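You operate a simulated robot arm through the tools that you are given. There is no shell and no other tool.

You run a simulated robot arm. Do the job below in one go: nothing can be reset, and whatever is moved stays where it is left.

## Task
Put things in order on the fitting bench. At the end: the grey valve with a black cap from the fitting bench is on the white coarse checker plate; the white valve with a black cap stands where the red rubber pad tool stood; the red rubber pad tool is on the green case; the blue valve with a black cap stands where the grey valve with a black cap stood; whatever was shut is shut again. Leave all else as you found it, and nothing knocked over. Set down upright: rubber pad tool.

It is judged by the outcome, as a careful person would: the job done as asked, and still so three seconds after it is handed in. It fails if anything else is knocked over, pushed out of place, dropped, spilled or broken. A push-on lid holds only when it is set on centred and level and pressed home; a screw cap is set on level and turned clockwise until tight.

## Robot
A 6-joint arm with a two-finger gripper, fixed in place. Base frame: the origin is at the foot of the arm, x ahead of it, y to its left, z up; the work surface is at about z = 0. Units: m, rad, N and s.
With the tool pointing down near the work surface it reaches from about 0.18 to 0.48 m from the base axis. Its first joint turns from -1.152 to 1.152 rad. Payload 1.76 kg.
The tool frame sits at the grasp point between the pads (the TCP): z along the fingers, y along the line on which they close. The tips reach 0.029 m beyond it. The gripper opens to 0.082 m; its body begins 0.058 m behind the TCP.
Orientation is told as [roll, pitch, yaw] about the base's x, y, z axes, in that order, counted from this pose: with the fingers straight down and closing along the base's y, the tool's x points along the base's -x, its y along +y and its z along -z.

## Interface
- The arm moves only by the tool move_arm. Its argument "series" is one flat list of numbers, 7 for each row, row after row: the shift along the tool's x, y, z in units of 25 mm (1.0 is 25 mm), then the turn, a rotation vector about the tool's x, y, z in units of 4 degrees (1.0 is 4 degrees), then the closure, from 0 (fully open) to 1 (shut). In form: [dx, dy, dz, wx, wy, wz, fingers, dx, dy, dz, wx, wy, wz, fingers, ...]. A call has 1 to 20 rows; each row shifts and turns the commanded pose from where the row before left it, along the tool's axes as they then stand. A call with a number of a shift or a turn outside -1 to 1 is refused whole. A row lasts 0.2 s, in which the tool goes at most 0.05 m and 0.15 rad; a call with a longer step from one row to the next is refused whole, and so is a gripper value outside its range. Where a pose cannot be reached the arm comes as near as it can. A force on the tool above 40 N (or 10 N above the force at the start of the call, whichever is more), or a blocked arm, ends the call early, and 0.2 s more pass. The fingers move at their own pace (about 0.2035 m/s each) and stop on an object; they squeeze with about 34 N. The grip force told is the motor's: it shows also when the fingers shut on nothing. Time passes only in rows, and 0.2 s behind the last, so rows that do not move let the fingers close. The reply holds the time, the measured pose of the TCP, the force on the tool along the base axes, the opening and the grip force, in the units named above and with some noise, with the torque about the TCP (base axes, N m) and any sound that the robot's microphone picked up.
- Cameras (640 x 400 px; columns grow to the right, rows downward): "scene" is fixed at [0.066, 0.3416, 0.4231]; the picture's right is [-0.67, -0.74, 0.00], its down [-0.44, 0.40, -0.81] and it looks along [0.60, -0.54, -0.59] (base axes); focal length 214 px, centre (320, 200). "wrist" rides on the gripper at [0.079, 0.004, -0.09] in the tool frame; the picture's right is [-0.05, 1.00, 0.00], its down [-0.71, -0.04, -0.71] and it looks along [-0.71, -0.04, 0.71] (tool axes); focal length 256 px, centre (320, 200). There is no depth. A picture from a camera that has moved, and an enlarged one, comes with that camera's place and axes in the base frame and with its lens.
- snapshot(camera): a new picture of that camera. No time passes.
- enlarge(camera, box): a new picture of the part [left, top, right, bottom] of that camera's present view, enlarged. No time passes.
- sign_off(): hands the job in; it is judged then, once.

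Places have to be worked out from the pictures, the camera data and where the tool is seen. Open the gripper and draw the arm clear of the work before you hand the job in, unless the task says otherwise.

The tools are called after "Request:" as name(argument=value, ...) on one line, values as JSON. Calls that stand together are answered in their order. move_arm: Moves the arm, as the interface text tells. Its arguments: {"type":"object","properties":{"series":{"type":"array","items":{"type":"number"}}},"required":["series"]} The other tools are called the same way: snapshot (camera) takes a picture; enlarge (camera, box) takes an enlarged picture of a part of a camera's view; sign_off () hands the job in.

At the start:

```text
clock: 0.0
eef_pos: [0.2794, -0.0575, 0.3088]
orientation: [-0.003, 0.001, 0.0]
contact_force: [0.5, 0.0, 0.1]
torque: [0.03, 0.01, 0.04]
gripper_width: 0.0821
finger_force: 0.0
```

scene: 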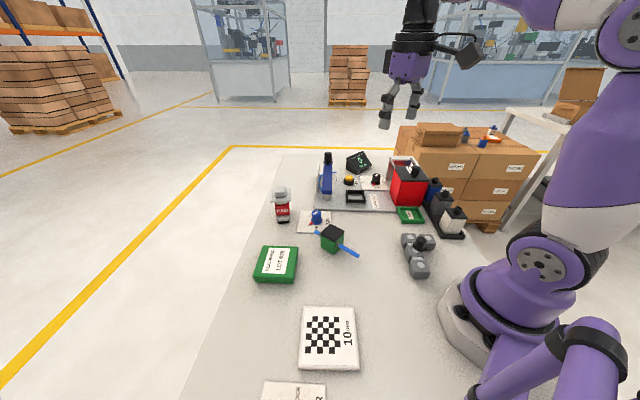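
wrist: 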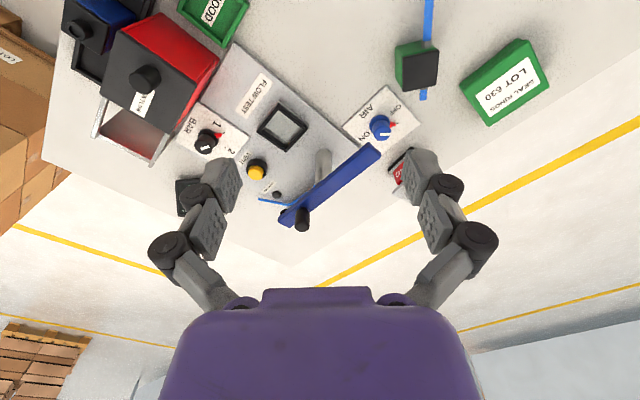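

The two views show a bench with a test rig, several valves, a green case, checker plates and a red pad tool. I'll enlarge parts of both views to identify the items.

Request:
enlarge(camera="scene", box=[240, 140, 480, 290])

Request:
enlarge(camera="scene", box=[370, 140, 490, 215])

Request:
enlarge(camera="scene", box=[200, 230, 440, 400])

Request:
enlarge(camera="wrist", box=[40, 0, 360, 200])

Request:
enlarge(camera="wrist", box=[240, 0, 560, 200])

```text
2.67 times, centred on (360, 215) of scene
camera zoom: at [0.066, 0.3416, 0.4231], right [-0.67, -0.74, 0.0], down [-0.44, 0.4, -0.81], along [0.6, -0.54, -0.59], focal length 572 px, centre (213, 160)
```

zoom: 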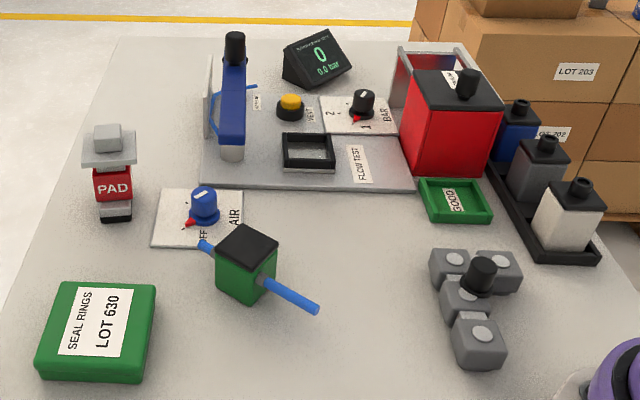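

```text
5.33 times, centred on (430, 178) of scene
camera zoom: at [0.066, 0.3416, 0.4231], right [-0.67, -0.74, 0.0], down [-0.44, 0.4, -0.81], along [0.6, -0.54, -0.59], focal length 1144 px, centre (-267, 320)
```

zoom: 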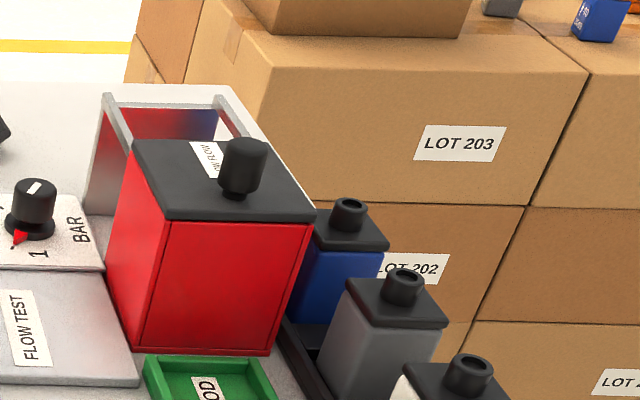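

```text
2.35 times, centred on (320, 315) of scene
camera zoom: at [0.066, 0.3416, 0.4231], right [-0.67, -0.74, 0.0], down [-0.44, 0.4, -0.81], along [0.6, -0.54, -0.59], focal length 505 px, centre (320, -71)
```

zoom: 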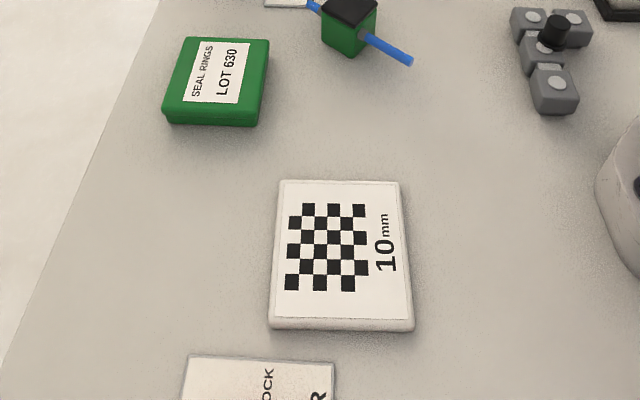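

```text
2.00 times, centred on (200, 100) of wrist
camera zoom: at [0.1999, -0.0537, 0.3978], right [0.05, 1.0, 0.0], down [0.71, -0.04, 0.71], along [0.71, -0.04, -0.71], focal length 512 px, centre (560, 400)
```

zoom: 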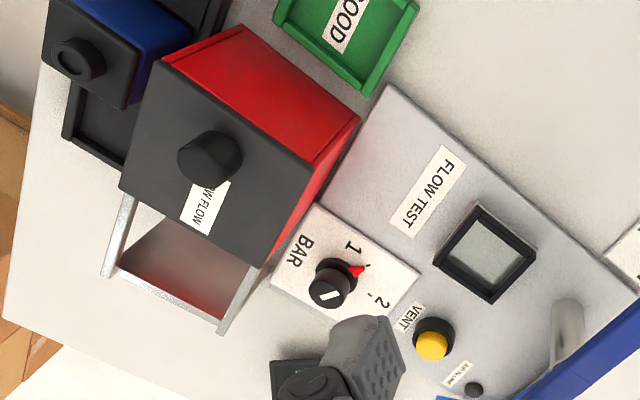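

```text
2.00 times, centred on (400, 100) of wrist
camera zoom: at [0.1999, -0.0537, 0.3978], right [0.05, 1.0, 0.0], down [0.71, -0.04, 0.71], along [0.71, -0.04, -0.71], focal length 512 px, centre (160, 400)
```

zoom: 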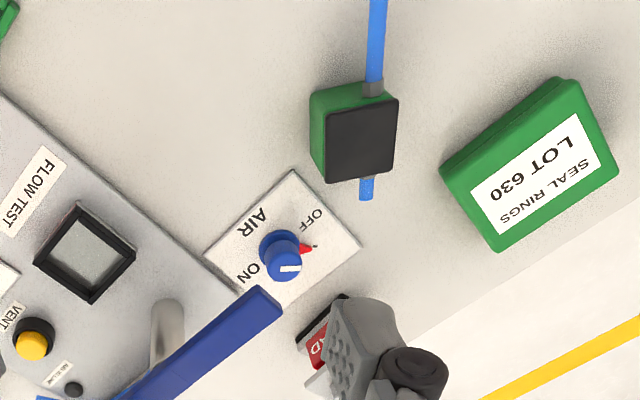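

The scene shows the rack with the blue, grey and white valves at right, roughly between (0.14,-0.21) and (0.24,-0.31). The pad tool is near (0.49,0.10) and the checker plate near (0.18,0.22). I'll move the tool back and turn it toward the rack for a closer wrist view.

Request:
move_arm(series=[0.9, -0.6, 0.3, 0, 0, 0, 0, 0.9, -0.6, 0.3, 0, 0, 0, 0, 0.9, -0.6, 0.3, 0, 0, 0, 0, 0.9, -0.6, 0.3, 0, 0, 0, 0, 0.9, -0.6, 0.3, 0, 0, 0, 0, 0.9, -0.6, 0.3, 0, 0, 0, 0, 0, 0, 0, 0, 0, 1, 0, 0, 0, 0, 0, 0, 1, 0, 0, 0, 0, 0, 0, 1, 0, 0, 0, 0, 0, 0, 1, 0, 0, 0, 0, 0, 0, 1, 0, 0, 0, 0, 0, 0, 1, 0, 0, 0, 0, 0, 0, 1, 0, 0, 0, 0, 0, 0, 1, 0, 0, 0, 0, 0, 0, 1, 0, 0, 0, 0, 0, 0, 1, 0, 0, 0, 0, 0, 0, 1, 0, 0, 0, 0, 0, 0, 1, 0, 0, 0, 0, 0, 0, 1, 0, 0, 0, 0, 0, 0, 1, 0])

Request:
snapshot(camera="wrist")

Request:
snapshot(camera="scene")

```text
clock: 4.2
eef_pos: [0.1435, -0.1474, 0.2627]
orientation: [-0.003, 0.001, -0.98]
contact_force: [0.1, 0.7, 0.1]
torque: [0.0, 0.0, 0.04]
gripper_width: 0.082
finger_force: 0.1
```

```text
taken
camera wrist: at [0.1036, -0.0798, 0.353], right [0.86, 0.51, 0.0], down [0.36, -0.61, 0.71], along [0.36, -0.61, -0.71], focal length 256 px, centre (320, 200)
```

wrist: 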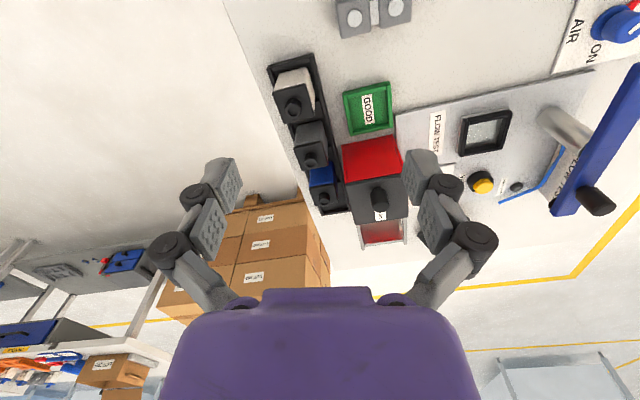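

```text
taken
```

scene: 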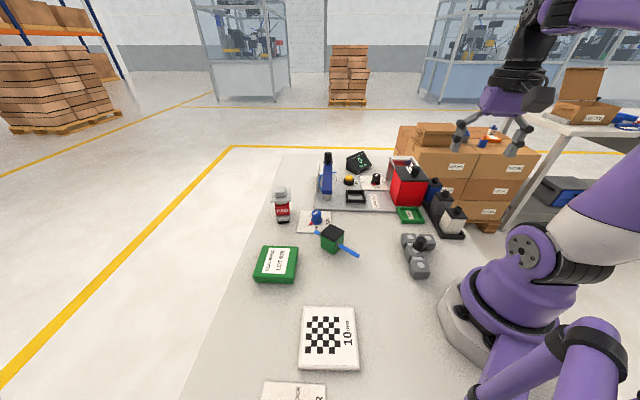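

The rack's three valves and the red box are in view now. I'll enlarge them.

Request:
enlarge(camera="wrist", box=[240, 40, 440, 240])

Request:
enlarge(camera="wrist", box=[250, 40, 370, 220])

```text
2.00 times, centred on (340, 140) of wrist
camera zoom: at [0.1036, -0.0798, 0.353], right [0.86, 0.51, 0.0], down [0.36, -0.61, 0.71], along [0.36, -0.61, -0.71], focal length 512 px, centre (280, 320)
```

zoom: 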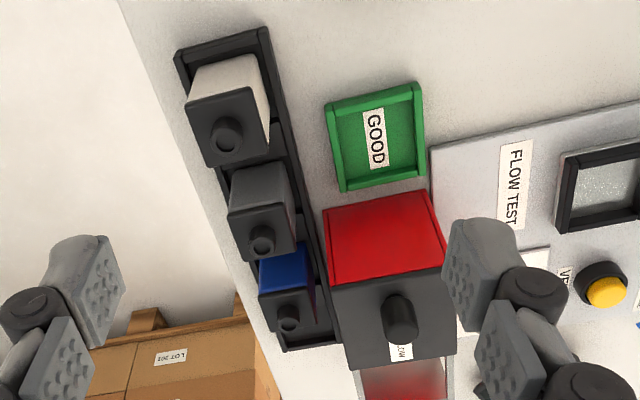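

```text
2.22 times, centred on (310, 130) of wrist
camera zoom: at [0.1036, -0.0798, 0.353], right [0.86, 0.51, 0.0], down [0.36, -0.61, 0.71], along [0.36, -0.61, -0.71], focal length 569 px, centre (342, 356)
```

zoom: 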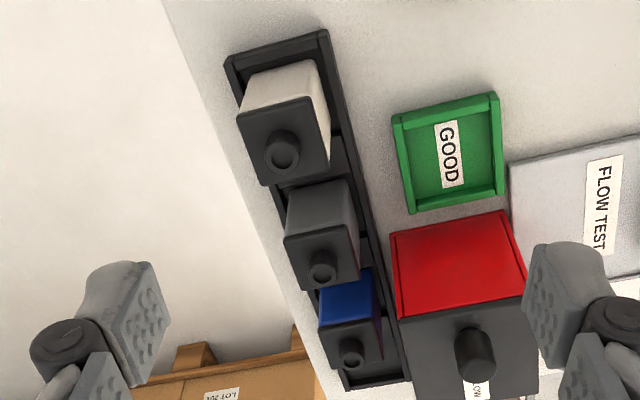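

The rack runs at about -45°, with the white, grey and blue nozzle tops near (0.143,-0.198), (0.195,-0.250) and (0.247,-0.302), about 0.089 high. Next I'll swing round to look at the pad tool and the green case.

Request:
move_arm(series=[0.55, 0.97, 0, 0, 0, 0, 0, 0.55, 0.97, 0, 0, 0, 0, 0, 0.55, 0.97, 0, 0, 0, 0, 0, 0.55, 0.97, 0, 0, 0, 0, 0, 0.55, 0.97, 0, 0, 0, 0, 0, 0.55, 0.97, 0, 0, 0, 0, 0, 0.55, 0.97, 0, 0, 0, 0, 0, 0.55, 0.97, 0, 0, 0, 0, 0, 0, 0, 0, 0, 0, -1, 0, 0, 0, 0, 0, 0, -1, 0, 0, 0, 0, 0, 0, -1, 0, 0, 0, 0, 0, 0, -1, 0, 0, 0, 0, 0, 0, -1, 0, 0, 0, 0, 0, 0, -1, 0, 0, 0, 0, 0, 0, -1, 0, 0, 0, 0, 0, 0, -1, 0, 0, 0, 0, 0, 0, -1, 0, 0, 0, 0, 0, 0, -1, 0, 0, 0, 0, 0, 0, -1, 0, 0, 0, 0, 0, 0, -1, 0])

Request:
snapshot(camera="wrist")

```text
clock: 8.4
eef_pos: [0.2439, 0.0528, 0.263]
orientation: [-0.002, 0.0, -0.138]
contact_force: [0.1, 0.1, 0.5]
torque: [-0.02, 0.01, -0.02]
gripper_width: 0.0822
finger_force: 0.1
```

```text
taken
camera wrist: at [0.1649, 0.0666, 0.3525], right [0.19, 0.98, 0.0], down [0.69, -0.13, 0.71], along [0.69, -0.14, -0.71], focal length 256 px, centre (320, 200)
```

wrist: 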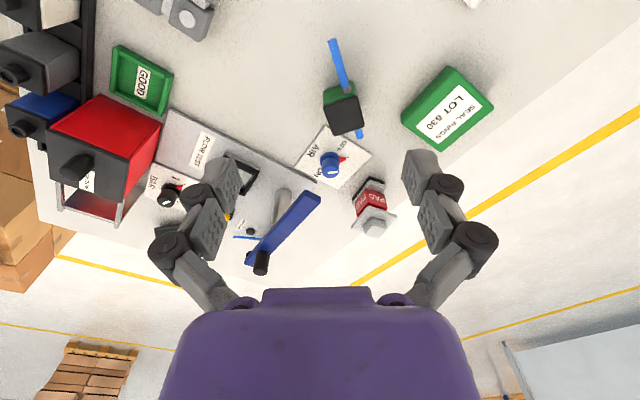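

Request:
enlarge(camera="wrist", box=[320, 150, 440, 250])

Request:
enlarge(camera="wrist", box=[300, 20, 540, 170])

Request:
enlarge(camera="scene", box=[250, 170, 330, 230])

```text
4.00 times, centred on (380, 200) of wrist
camera zoom: at [0.1649, 0.0666, 0.3525], right [0.19, 0.98, 0.0], down [0.69, -0.13, 0.71], along [0.69, -0.14, -0.71], focal length 1024 px, centre (80, 200)
```

zoom: 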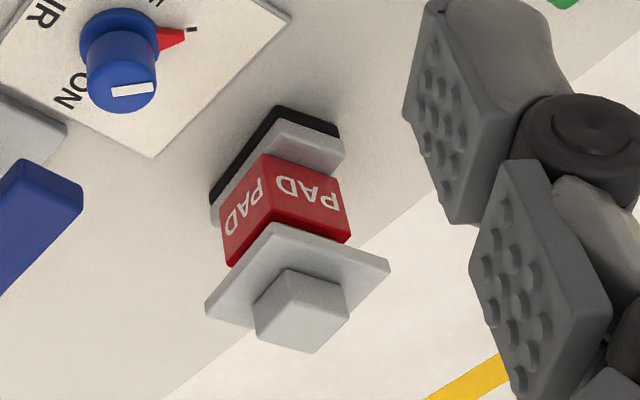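

```text
2.67 times, centred on (420, 95) of wrist
camera zoom: at [0.1649, 0.0666, 0.3525], right [0.19, 0.98, 0.0], down [0.69, -0.13, 0.71], along [0.69, -0.14, -0.71], focal length 683 px, centre (53, 480)
```

zoom: 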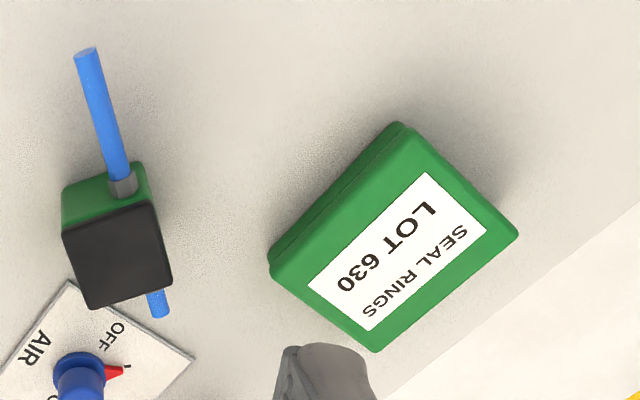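

```text
6.67 times, centred on (290, 200) of scene
camera zoom: at [0.066, 0.3416, 0.4231], right [-0.67, -0.74, 0.0], down [-0.44, 0.4, -0.81], along [0.6, -0.54, -0.59], focal length 1430 px, centre (520, 200)
```

zoom: 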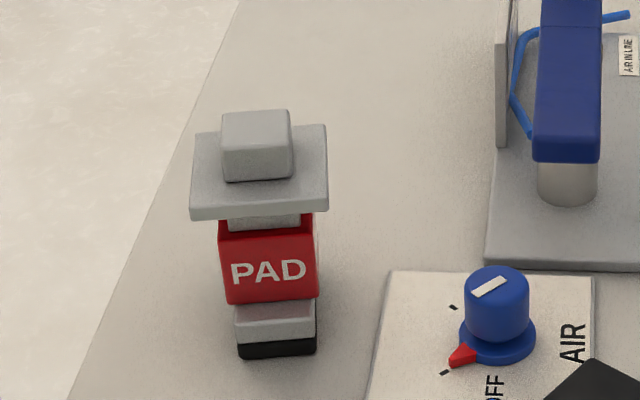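

The pad tool has a black pad, a red body, a wider grey plate and a small knob on top. I'll enlarge further in both cameras so I can triangulate it.

Request:
enlarge(camera="scene", box=[268, 180, 300, 226])

Request:
enlarge(camera="wrist", box=[348, 172, 400, 242])

Request:
enlarge(camera="scene", box=[245, 235, 305, 290])

Request:
enlarge(camera="wrist", box=[0, 0, 180, 240])

```text
8.70 times, centred on (284, 203) of scene
camera zoom: at [0.066, 0.3416, 0.4231], right [-0.67, -0.74, 0.0], down [-0.44, 0.4, -0.81], along [0.6, -0.54, -0.59], focal length 1865 px, centre (633, 174)
```

zoom: 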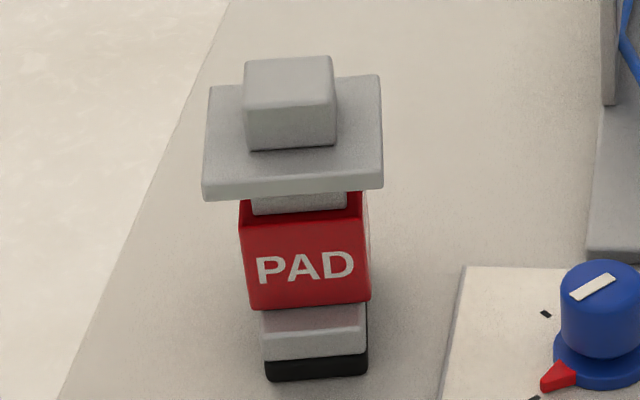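

```text
5.71 times, centred on (374, 207) of wrist
camera zoom: at [0.1649, 0.0666, 0.3525], right [0.19, 0.98, 0.0], down [0.69, -0.13, 0.71], along [0.69, -0.14, -0.71], focal length 1463 px, centre (11, 160)
```

zoom: 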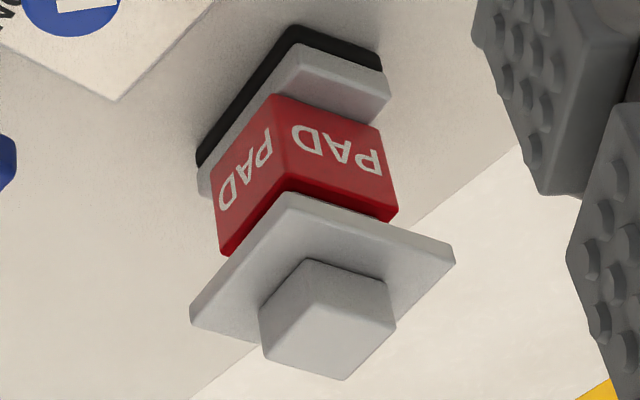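

```text
7.27 times, centred on (275, 262) of scene
camera zoom: at [0.066, 0.3416, 0.4231], right [-0.67, -0.74, 0.0], down [-0.44, 0.4, -0.81], along [0.6, -0.54, -0.59], focal length 1560 px, centre (647, -254)
```

zoom: 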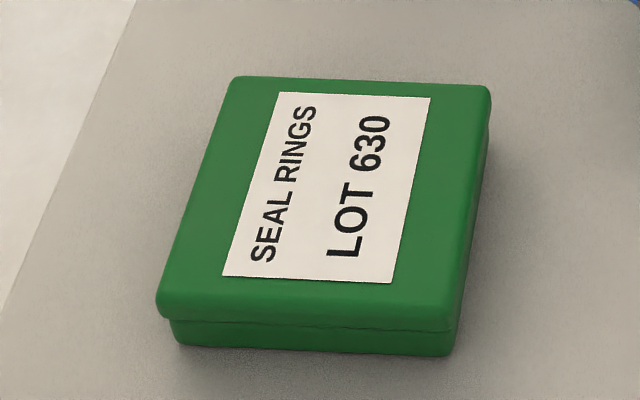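

```text
1.67 times, centred on (90, 120) of wrist
camera zoom: at [0.1649, 0.0666, 0.3525], right [0.19, 0.98, 0.0], down [0.69, -0.13, 0.71], along [0.69, -0.14, -0.71], focal length 427 px, centre (703, 333)
```

zoom: 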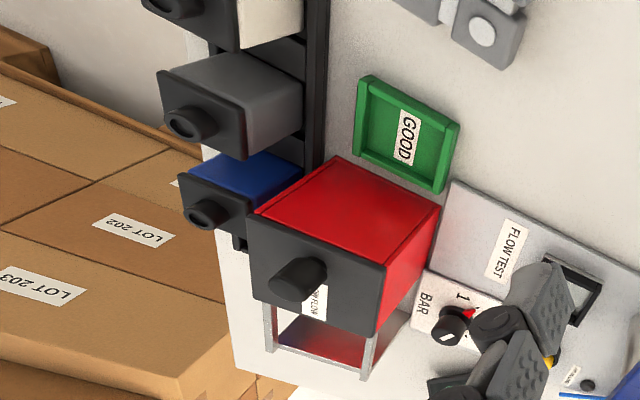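

I place the pad tool's knob top at about (0.503,0.093,0.097) and the green case top at (0.363,0.206,0.021). The pad tool is near the reach limit, so I'll test by hovering well above it with the grip axis turned to match.

Request:
move_arm(series=[0, 0, 0, 0, 0, 1, 0, 0, 0, 0, 0, 0, 1, 0, 0, 0, 0, 0, 0, 1, 0, 0, 0, 0, 0, 0, 1, 0, 0, 0, 0, 0, 0, 1, 0, 0, 0, 0, 0, 0, 1, 0, -0.793, 0.686, 0.2, 0, 0, 0, 0, -0.793, 0.686, 0.2, 0, 0, 0, 0, -0.793, 0.686, 0.2, 0, 0, 0, 0, -0.793, 0.686, 0.2, 0, 0, 0, 0, -0.793, 0.686, 0.2, 0, 0, 0, 0, -0.793, 0.686, 0.2, 0, 0, 0, 0, -0.793, 0.686, 0.2, 0, 0, 0, 0, -0.793, 0.686, 0.2, 0, 0, 0, 0, -0.793, 0.686, 0.2, 0, 0, 0, 0, -0.793, 0.686, 0.2, 0, 0, 0, 0, 0, 0, 0, 0, 0, 0, 0])

Request:
snapshot(camera="wrist")

Request:
snapshot(camera="scene")

```text
clock: 12.0
eef_pos: [0.4326, 0.0827, 0.2093]
orientation: [0.0, 0.0, -0.558]
contact_force: [-0.6, 1.0, -0.2]
torque: [0.02, 0.0, 0.01]
gripper_width: 0.0819
finger_force: 0.0
out of reach, approached as far as the arm can: row 14, 15, 16
```

```text
taken
camera wrist: at [0.3683, 0.128, 0.2985], right [0.57, 0.82, 0.0], down [0.58, -0.41, 0.71], along [0.58, -0.41, -0.71], focal length 256 px, centre (320, 200)
```

wrist: 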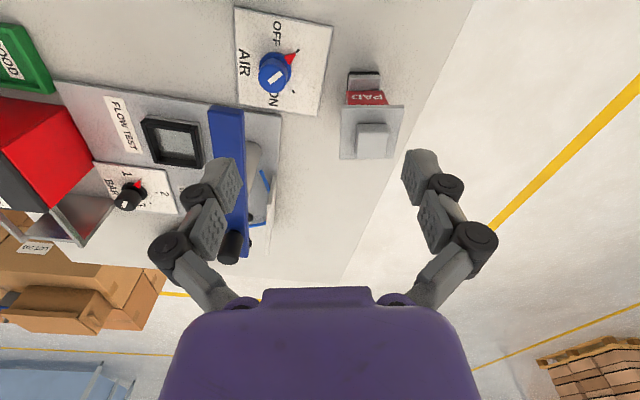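

```text
taken
```

scene: 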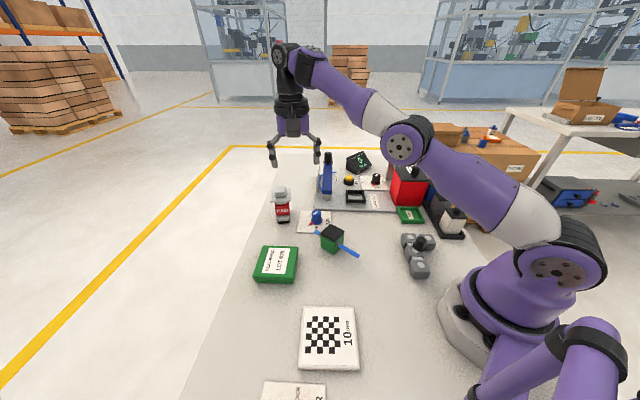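

With the tool straight down, reach stops at r≈0.44 at this height, so I'll need to tilt the fingers outward for the pad tool. I'll enlarge the current view to refine its position.

Request:
enlarge(camera="wrist", box=[325, 60, 421, 165])

```text
3.81 times, centred on (373, 112) of wrist
camera zoom: at [0.3683, 0.128, 0.2985], right [0.57, 0.82, 0.0], down [0.58, -0.41, 0.71], along [0.58, -0.41, -0.71], focal length 975 px, centre (118, 533)
```

zoom: 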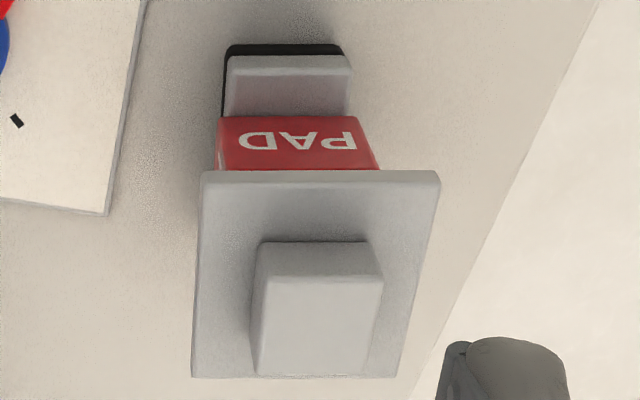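

Refined, the knob centre is at (0.504,0.0925) with its top at ≈0.099, the plate top is ≈0.083, and the grip axis lies along 57°. I'll back off a little and tilt the fingers outward by 20°.

Request:
move_arm(series=[0.5, 0, 0, 0, 0, 0, 0, 0.5, 0, 0, 0, 0, 0, 0, 0.5, 0, 0, 0, 0, 0, 0, 0.5, 0, 0, 0, 0, 0, 0, 0, 0, 0, 0, -1, 0, 0, 0, 0, 0, 0, -1, 0, 0, 0, 0, 0, 0, -1, 0, 0, 0, 0, 0, 0, -1, 0, 0, 0, 0, 0, 0, -1, 0, 0, 0, 0, 0, 0, 0, 0, 0])

Request:
snapshot(camera="wrist")

```text
clock: 14.2
eef_pos: [0.3923, 0.1137, 0.2082]
orientation: [0.012, -0.296, -0.561]
contact_force: [-0.3, 0.4, -0.3]
torque: [0.01, 0.02, 0.0]
gripper_width: 0.0819
finger_force: 0.0
out of reach, approached as far as the arm can: row 5
```

```text
taken
camera wrist: at [0.3082, 0.1697, 0.2706], right [0.57, 0.82, 0.03], down [0.37, -0.29, 0.88], along [0.73, -0.49, -0.47], focal length 256 px, centre (320, 200)
```

wrist: 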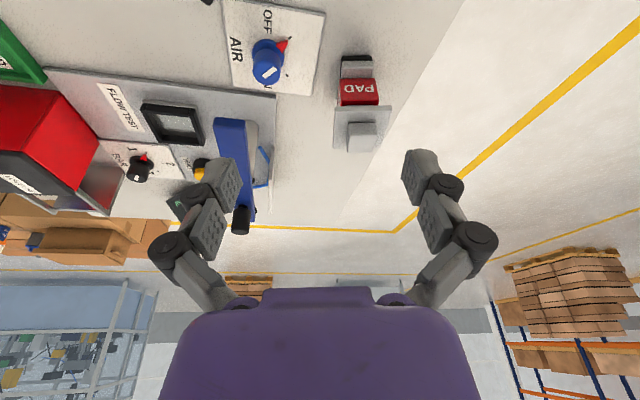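

The arm starts each call from its actual pose, and the tilt is now 17°. I'll add 8° and move to hover just above the knob.

Request:
move_arm(series=[0, 0, 0, 0, -1, 0, 0, 0, 0, 0, 0, -1, 0, 0, -0.403, 0.276, 0.616, 0, 0, 0, 0, -0.403, 0.276, 0.616, 0, 0, 0, 0, -0.403, 0.276, 0.616, 0, 0, 0, 0, -0.403, 0.276, 0.616, 0, 0, 0, 0, -0.403, 0.276, 0.616, 0, 0, 0, 0, -0.403, 0.276, 0.616, 0, 0, 0, 0, 0, 0, 0, 0, 0, 0, 0])

Request:
snapshot(camera="wrist")

Request:
enlarge(camera="scene", box=[220, 120, 380, 240])

```text
clock: 16.2
eef_pos: [0.4903, 0.1019, 0.146]
orientation: [0.012, -0.434, -0.564]
contact_force: [0.3, 0.2, 1.0]
torque: [0.02, 0.02, -0.02]
gripper_width: 0.0821
finger_force: 0.1
out of reach, approached as far as the arm can: row 8
```

```text
taken
camera wrist: at [0.3991, 0.1633, 0.1935], right [0.57, 0.82, 0.03], down [0.27, -0.22, 0.94], along [0.78, -0.53, -0.34], focal length 256 px, centre (320, 200)
```

wrist: 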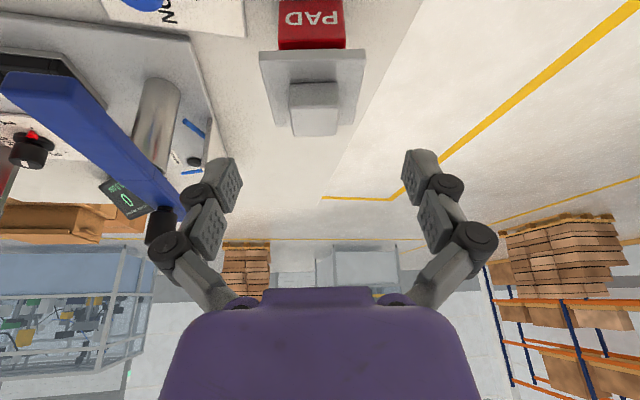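

```text
3.33 times, centred on (300, 180) of scene
camera zoom: at [0.066, 0.3416, 0.4231], right [-0.67, -0.74, 0.0], down [-0.44, 0.4, -0.81], along [0.6, -0.54, -0.59], focal length 715 px, centre (387, 267)
```

zoom: 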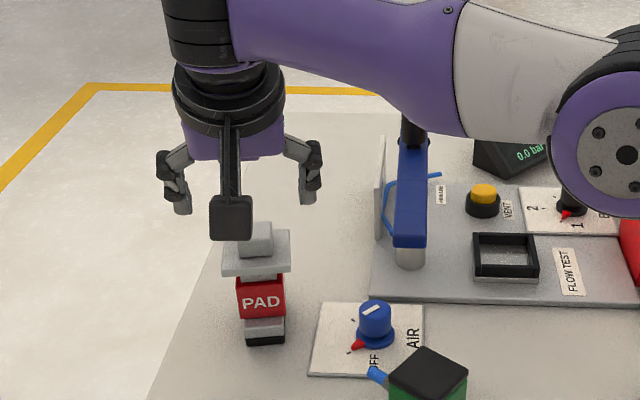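

The tool now hovers over the knob, laterally aligned to within about 2 mm. I'll lower it slowly to z≈0.116 with the fingers open.

Request:
move_arm(series=[0.085, -0.02, 0.291, 0, 0, 0, 0, 0.085, -0.02, 0.291, 0, 0, 0, 0, 0.085, -0.02, 0.291, 0, 0, 0, 0, 0.085, -0.02, 0.291, 0, 0, 0, 0, 0, 0, 0, 0, 0, 0, 0])

Request:
snapshot(camera="wrist")

Request:
enlarge(camera="scene", box=[230, 140, 350, 230])

```text
clock: 17.4
eef_pos: [0.4923, 0.0978, 0.1164]
orientation: [0.012, -0.436, -0.565]
contact_force: [-0.6, -0.1, 0.6]
torque: [-0.03, 0.0, -0.01]
gripper_width: 0.082
finger_force: 0.2
```

```text
taken
camera wrist: at [0.4021, 0.1587, 0.1638], right [0.57, 0.82, 0.03], down [0.27, -0.22, 0.94], along [0.78, -0.53, -0.34], focal length 256 px, centre (320, 200)
```

wrist: 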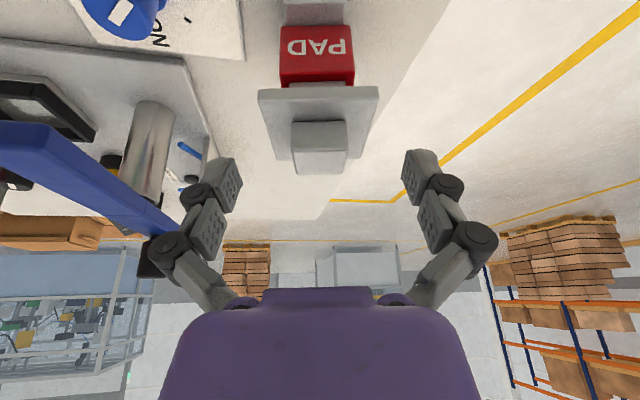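

```text
4.44 times, centred on (290, 185) of scene
camera zoom: at [0.066, 0.3416, 0.4231], right [-0.67, -0.74, 0.0], down [-0.44, 0.4, -0.81], along [0.6, -0.54, -0.59], focal length 953 px, centre (453, 267)
```

zoom: 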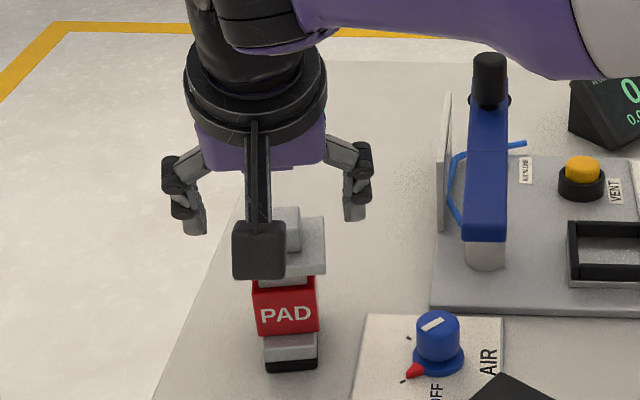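

The knob sits between the tips, centred to within about 1 mm, and the tips are about 2–3 mm above the plate. I'll lower another 1.5 mm and close gradually.

Request:
move_arm(series=[0.025, 0.04, 0.054, 0, 0, 0, 0.3, 0, 0, 0, 0, 0, 0, 0.5, 0, 0, 0, 0, 0, 0, 0.58, 0, 0, 0, 0, 0, 0, 0.64, 0, 0, 0, 0, 0, 0, 0.7, 0, 0, 0, 0, 0, 0, 1, 0, 0, 0, 0, 0, 0, 1, 0, 0, 0, 0, 0, 0, 1])

Request:
snapshot(camera="wrist")

Request:
enlarge(camera="scene", box=[230, 140, 350, 230])

```text
clock: 19.2
eef_pos: [0.4922, 0.098, 0.1154]
orientation: [0.013, -0.435, -0.564]
contact_force: [0.5, -1.1, -0.4]
torque: [-0.02, -0.1, -0.06]
gripper_width: 0.0274
finger_force: 33.9
```

```text
taken
camera wrist: at [0.4024, 0.1596, 0.1624], right [0.57, 0.82, 0.03], down [0.26, -0.22, 0.94], along [0.78, -0.53, -0.34], focal length 256 px, centre (320, 200)
```

wrist: 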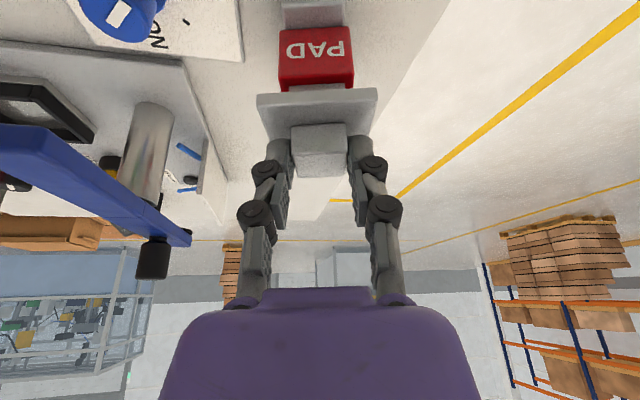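

```text
4.44 times, centred on (290, 185) of scene
camera zoom: at [0.066, 0.3416, 0.4231], right [-0.67, -0.74, 0.0], down [-0.44, 0.4, -0.81], along [0.6, -0.54, -0.59], focal length 953 px, centre (453, 267)
```

zoom: 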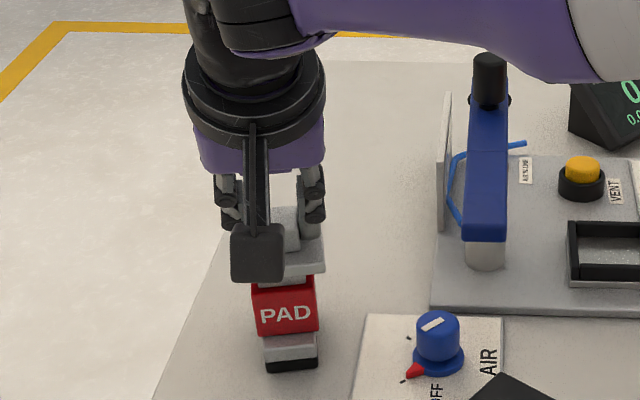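

The knob is gripped at 27.4 mm with 34 N. I'll lift straight up 20 mm slowly and check it stays upright.

Request:
move_arm(series=[-0.0845, 0, -0.181, 0, 0, 0, 1, -0.0845, 0, -0.181, 0, 0, 0, 1, -0.0845, 0, -0.181, 0, 0, 0, 1, -0.0845, 0, -0.181, 0, 0, 0, 1, 0, 0, 0, 0, 0, 0, 1])

Request:
snapshot(camera="wrist")

Request:
enlarge(camera="scene", box=[230, 140, 350, 230])

```text
clock: 20.4
eef_pos: [0.4926, 0.0984, 0.1343]
orientation: [0.012, -0.434, -0.563]
contact_force: [-0.2, -0.5, -2.9]
torque: [0.06, 0.02, 0.0]
gripper_width: 0.0276
finger_force: 34.1
```

```text
taken
camera wrist: at [0.4021, 0.1598, 0.1821], right [0.57, 0.82, 0.03], down [0.27, -0.22, 0.94], along [0.78, -0.53, -0.34], focal length 256 px, centre (320, 200)
```

wrist: 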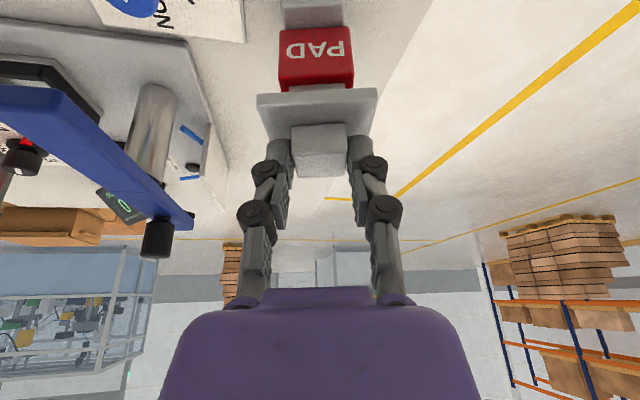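

```text
4.44 times, centred on (290, 185) of scene
camera zoom: at [0.066, 0.3416, 0.4231], right [-0.67, -0.74, 0.0], down [-0.44, 0.4, -0.81], along [0.6, -0.54, -0.59], focal length 953 px, centre (453, 267)
```

zoom: 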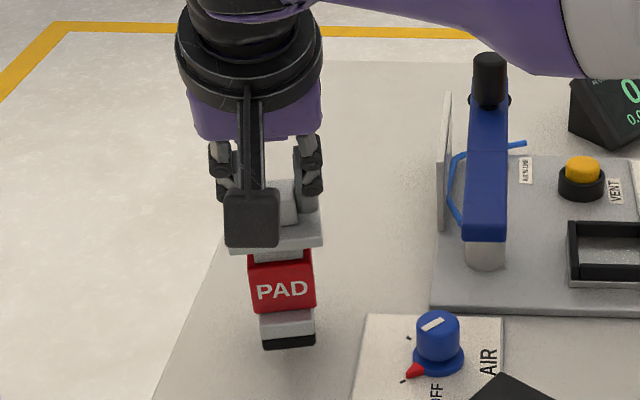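

It's lifted cleanly at about 3 N and is upright. I'll raise it further while drawing back, then carry it over the green case.

Request:
move_arm(series=[0.363, 0.057, -0.475, 0, 0, 0, 1, 0.363, 0.057, -0.475, 0, 0, 0, 1, 0.363, 0.057, -0.475, 0, 0, 0, 1, 0.363, 0.057, -0.475, 0, 0, 0, 1, 0.363, 0.057, -0.475, 0, 0, 0, 1, 0.363, 0.057, -0.475, 0, 0, 0, 1, 0.521, 0.066, -0.241, 0, 0, 0, 1, 0.521, 0.066, -0.241, 0, 0, 0, 1, 0.521, 0.066, -0.241, 0, 0, 0, 1, 0.521, 0.066, -0.241, 0, 0, 0, 1, 0.521, 0.066, -0.241, 0, 0, 0, 1, 0.521, 0.066, -0.241, 0, 0, 0, 1, 0.521, 0.066, -0.241, 0, 0, 0, 1, 0, 0, 0, 0, 0, 0, 1])

Request:
snapshot(camera="wrist")

Request:
snapshot(camera="scene")

Request:
enlarge(camera="scene", box=[200, 150, 360, 300])

```text
clock: 23.4
eef_pos: [0.3502, 0.2122, 0.1774]
orientation: [0.012, -0.435, -0.564]
contact_force: [0.2, 0.3, -3.5]
torque: [0.04, 0.03, 0.04]
gripper_width: 0.0271
finger_force: 33.9
```

```text
taken
camera wrist: at [0.2599, 0.2717, 0.2245], right [0.57, 0.82, 0.03], down [0.27, -0.22, 0.94], along [0.78, -0.53, -0.34], focal length 256 px, centre (320, 200)
```

wrist: 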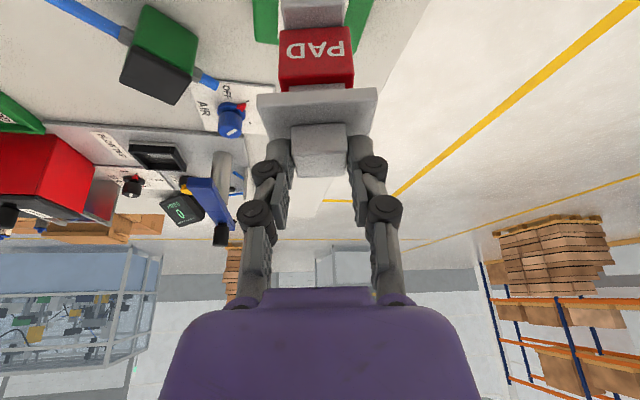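

```text
taken
```

scene: 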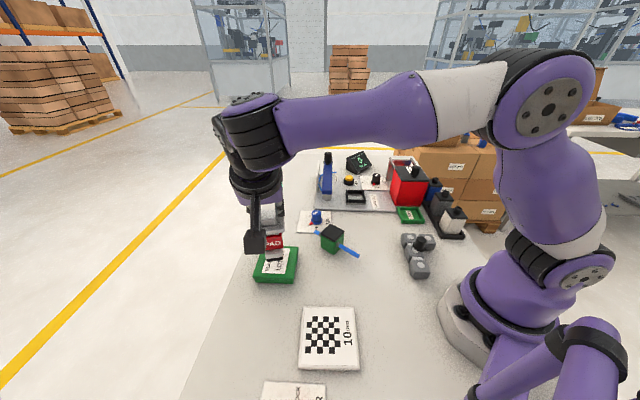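

```text
2.67 times, centred on (280, 225) of scene
camera zoom: at [0.066, 0.3416, 0.4231], right [-0.67, -0.74, 0.0], down [-0.44, 0.4, -0.81], along [0.6, -0.54, -0.59], focal length 572 px, centre (427, 133)
```

zoom: 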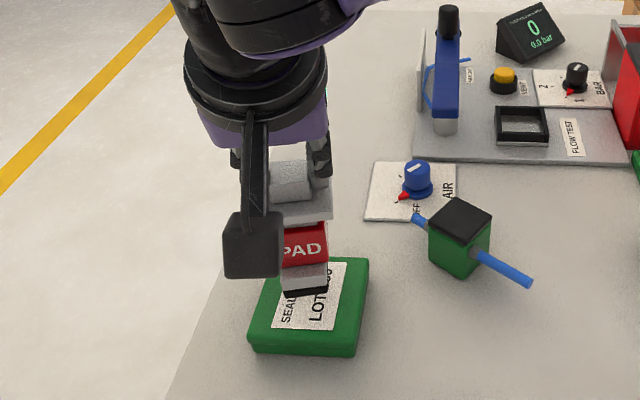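

The pad tool hangs over the centre of the case, about 40 mm up. I'll lower it 36 mm.

Request:
move_arm(series=[0.101, 0, 0.218, 0, 0, 0, 1, 0.101, 0, 0.218, 0, 0, 0, 1, 0.101, 0, 0.218, 0, 0, 0, 1, 0.101, 0, 0.218, 0, 0, 0, 1, 0.101, 0, 0.218, 0, 0, 0, 1, 0.101, 0, 0.218, 0, 0, 0, 1, 0, 0, 0, 0, 0, 0, 1])

Request:
enlarge(camera="scene", box=[220, 190, 320, 290])

Request:
snapshot(camera="wrist")

```text
clock: 25.0
eef_pos: [0.3518, 0.2091, 0.1419]
orientation: [0.015, -0.438, -0.565]
contact_force: [-6.5, -1.3, 22.4]
torque: [-0.03, 0.48, -0.04]
gripper_width: 0.0276
finger_force: 34.1
```

```text
4.00 times, centred on (270, 240) of scene
camera zoom: at [0.0659, 0.3416, 0.4231], right [-0.67, -0.74, 0.0], down [-0.44, 0.4, -0.81], along [0.6, -0.54, -0.59], focal length 858 px, centre (520, 40)
```

zoom: 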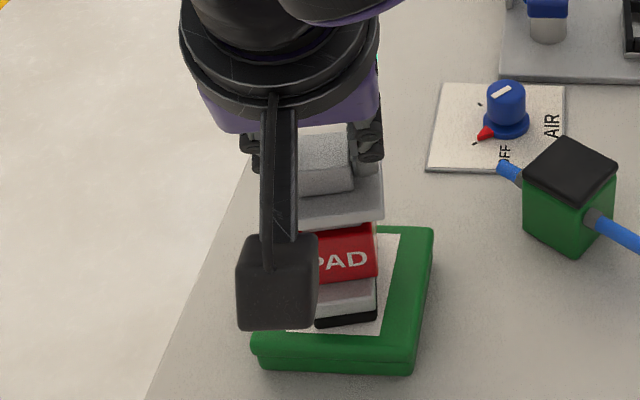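

```text
taken
camera wrist: at [0.261, 0.272, 0.189], right [0.57, 0.82, 0.04], down [0.26, -0.22, 0.94], along [0.78, -0.53, -0.34], focal length 256 px, centre (320, 200)
```

wrist: 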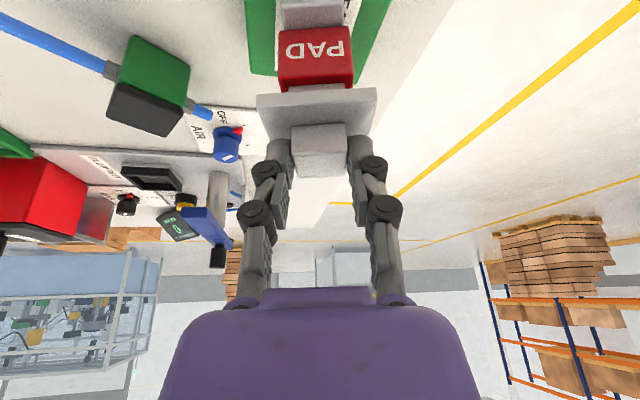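

It's touching already with 22 N upward force, so the case top is about 0.026. I'll ease up about 0.8 mm to unload before releasing.

Request:
move_arm(series=[-0.0135, 0, -0.029, 0, 0, 0, 1, 0, 0, 0, 0, 0, 0, 1])

```text
clock: 25.6
eef_pos: [0.3516, 0.2114, 0.1422]
orientation: [0.016, -0.436, -0.563]
contact_force: [1.3, 0.8, 17.2]
torque: [-0.04, -0.27, 0.0]
gripper_width: 0.0275
finger_force: 33.9
```

The force is still 17 N. I'll ease up a bit more.

Request:
move_arm(series=[-0.0135, 0, -0.029, 0, 0, 0, 1, -0.0085, 0, -0.018, 0, 0, 0, 1, 0, 0, 0, 0, 0, 0, 1])

```text
clock: 26.4
eef_pos: [0.3509, 0.2093, 0.1411]
orientation: [0.009, -0.434, -0.563]
contact_force: [0.5, 1.1, -0.5]
torque: [0.02, -0.17, 0.03]
gripper_width: 0.0277
finger_force: 34.7
```

The force is near zero and the tool rests on the case. I'll open the fingers gradually.

Request:
move_arm(series=[0, 0, 0, 0, 0, 0, 0.62, 0, 0, 0, 0, 0, 0, 0.55, 0, 0, 0, 0, 0, 0, 0.4, 0, 0, 0, 0, 0, 0, 0.1, 0, 0, 0, 0, 0, 0, 0])

Request:
enlarge(camera="scene", box=[220, 190, 320, 290])

Request:
snapshot(camera="wrist")

```text
clock: 27.6
eef_pos: [0.35, 0.2101, 0.1423]
orientation: [0.015, -0.435, -0.563]
contact_force: [0.3, 0.7, -0.3]
torque: [-0.02, 0.0, 0.0]
gripper_width: 0.0821
finger_force: 0.1
```

```text
4.00 times, centred on (270, 240) of scene
camera zoom: at [0.066, 0.3416, 0.4231], right [-0.67, -0.74, 0.0], down [-0.44, 0.4, -0.81], along [0.6, -0.54, -0.59], focal length 858 px, centre (520, 40)
```

zoom: 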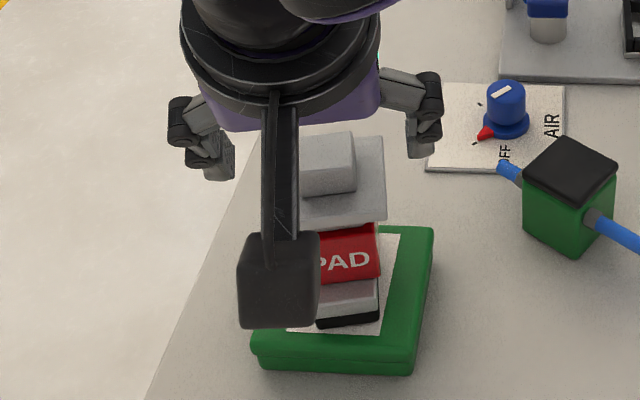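

```text
taken
camera wrist: at [0.2605, 0.2715, 0.1899], right [0.57, 0.82, 0.03], down [0.27, -0.22, 0.94], along [0.78, -0.53, -0.34], focal length 256 px, centre (320, 200)
```

wrist: 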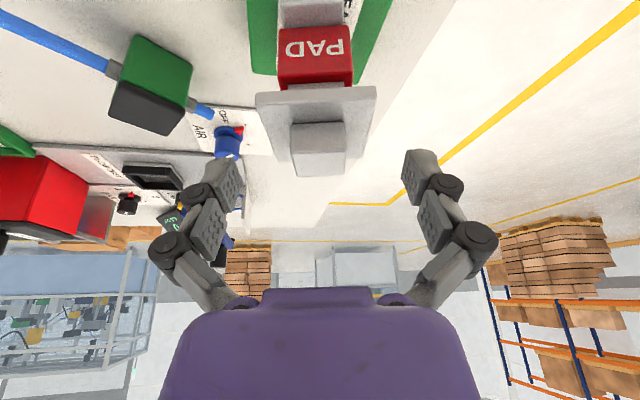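

The pad tool stands upright on the case. I'll back the gripper out along its own axis and reduce the tilt.

Request:
move_arm(series=[0, 0, -0.5, 0, 0, 0, 0, 0, 0, -0.5, 0, 0, 0, 0, 0, 0, -0.5, 0, 0, 0, 0, 0, 0, -0.5, 0, 0, 0, 0, 0, 0, -0.5, 0, 0, 0, 0, 0, 0, -0.5, 0, 0, 0, 0, 0, 0, 0, 0.2, 0, 0, 0, 0, 0, 0, 0, 0.83, 0, 0, 0, 0, 0, 0, 0.83, 0, 0, 0, 0, 0, 0, 0.83, 0, 0, 0, 0, 0, 0, 0, 0, 0])

Request:
snapshot(camera="scene")

Request:
snapshot(camera="wrist")

```text
clock: 30.0
eef_pos: [0.3176, 0.2273, 0.2051]
orientation: [0.0, -0.26, -0.563]
contact_force: [0.2, 0.4, 0.0]
torque: [-0.02, 0.05, 0.02]
gripper_width: 0.0816
finger_force: 0.1
out of reach, approached as far as the arm can: row 10
```

```text
taken
```

scene: 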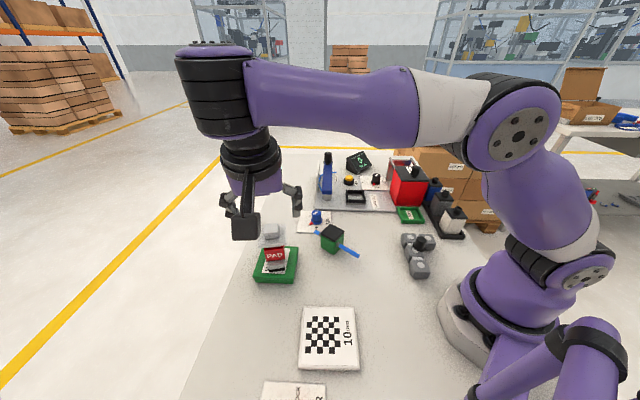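

```text
taken
camera wrist: at [0.2364, 0.2842, 0.2714], right [0.58, 0.82, 0.01], down [0.4, -0.3, 0.86], along [0.71, -0.49, -0.5], focal length 256 px, centre (320, 200)
```

wrist: 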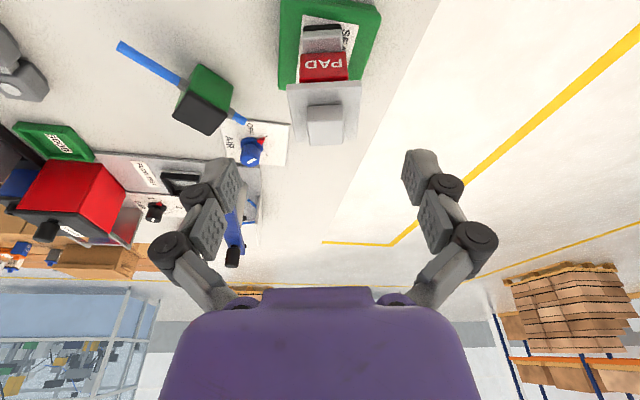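

The pad tool is upright and centred on the case. I'll turn the tool more radially and test, gripper empty, how much tilt is needed to reach the pad tool's old spot.

Request:
move_arm(series=[0, 0, 0, -0.225, 0, -0.839, 0, 0, 0, 0, -0.225, 0, -0.839, 0, 0, 0, 0, -0.225, 0, -0.839, 0, 0, 0, 0, -0.225, 0, -0.839, 0, 0, 0, 0, -0.225, 0, -0.839, 0, 0, 0, 0, -0.225, 0, -0.839, 0, -0.653, -0.317, 0.243, 0, 0, 0, 0, -0.653, -0.317, 0.243, 0, 0, 0, 0, -0.653, -0.317, 0.243, 0, 0, 0, 0, -0.653, -0.317, 0.243, 0, 0, 0, 0, -0.653, -0.317, 0.243, 0, 0, 0, 0, -0.653, -0.317, 0.243, 0, 0, 0, 0, -0.377, -0.234, 0.618, 0, 0, 0, 0, -0.377, -0.234, 0.618, 0, 0, 0, 0, -0.377, -0.234, 0.618, 0, 0, 0, 0, -0.377, -0.234, 0.618, 0, 0, 0, 0, -0.377, -0.234, 0.618, 0, 0, 0, 0, -0.377, -0.234, 0.618, 0, 0, 0, 0, 0, 0, 0, 0, 0, 0, 0])

Request:
snapshot(camera="wrist")

Request:
snapshot(camera="scene")

```text
clock: 34.0
eef_pos: [0.4797, 0.1095, 0.1212]
orientation: [-0.002, -0.261, -0.2]
contact_force: [-0.2, 0.1, 1.0]
torque: [-0.02, -0.01, -0.01]
gripper_width: 0.0819
finger_force: 0.1
```

```text
taken
camera wrist: at [0.384, 0.1339, 0.1864], right [0.25, 0.97, 0.01], down [0.48, -0.14, 0.86], along [0.84, -0.21, -0.5], focal length 256 px, centre (320, 200)
```

wrist: 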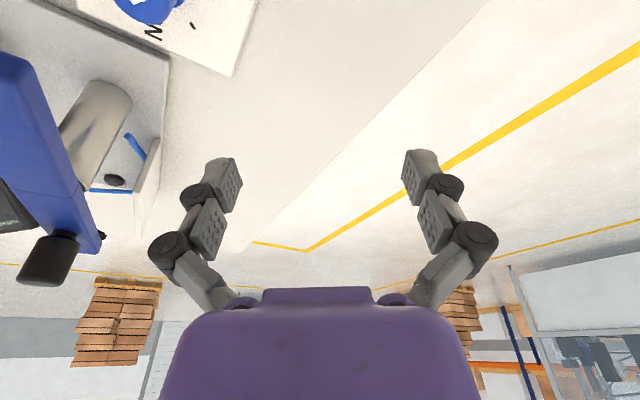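

```text
taken
```

scene: 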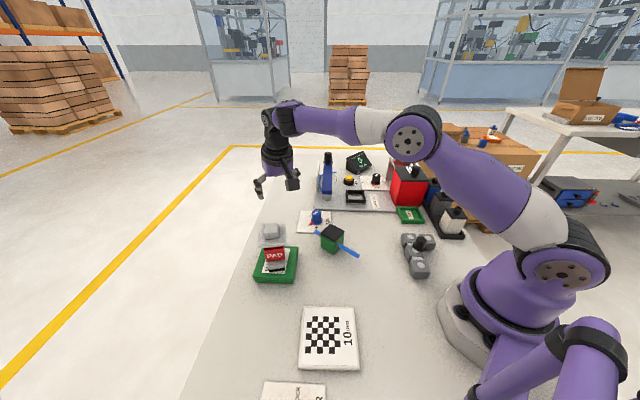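

That pose was reached at 15° tilt. I'll continue down to (0.505,0.093,0.06), which is clear bench.

Request:
move_arm(series=[-0.091, -0.089, 0.53, 0, 0, 0, 0, -0.091, -0.089, 0.53, 0, 0, 0, 0, -0.091, -0.089, 0.53, 0, 0, 0, 0, -0.091, -0.089, 0.53, 0, 0, 0, 0, -0.091, -0.089, 0.53, 0, 0, 0, 0, 0, 0, 0, 0, 0, 0, 0])

Request:
snapshot(camera="scene")

```text
clock: 35.4
eef_pos: [0.5051, 0.0944, 0.0587]
orientation: [-0.003, -0.26, -0.2]
contact_force: [1.0, 0.0, 0.7]
torque: [0.04, 0.01, 0.02]
gripper_width: 0.0822
finger_force: 0.1
```

```text
taken
```

scene: 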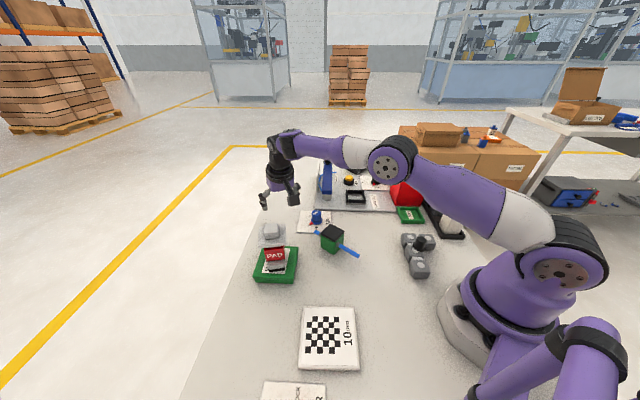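

The spot is reachable at 15° tilt. I'll check whether a smaller tilt also works here.

Request:
move_arm(series=[0, 0, 0, 0, 0.5, 0, 0, 0, 0, 0, 0, 0.5, 0, 0, 0, 0, 0, 0, 0, 0, 0])

```text
clock: 36.2
eef_pos: [0.4988, 0.0967, 0.0587]
orientation: [0.0, -0.189, -0.201]
contact_force: [-0.9, 0.5, 0.5]
torque: [0.03, 0.03, -0.02]
gripper_width: 0.0818
finger_force: 0.1
out of reach, approached as far as the arm can: row 2
```

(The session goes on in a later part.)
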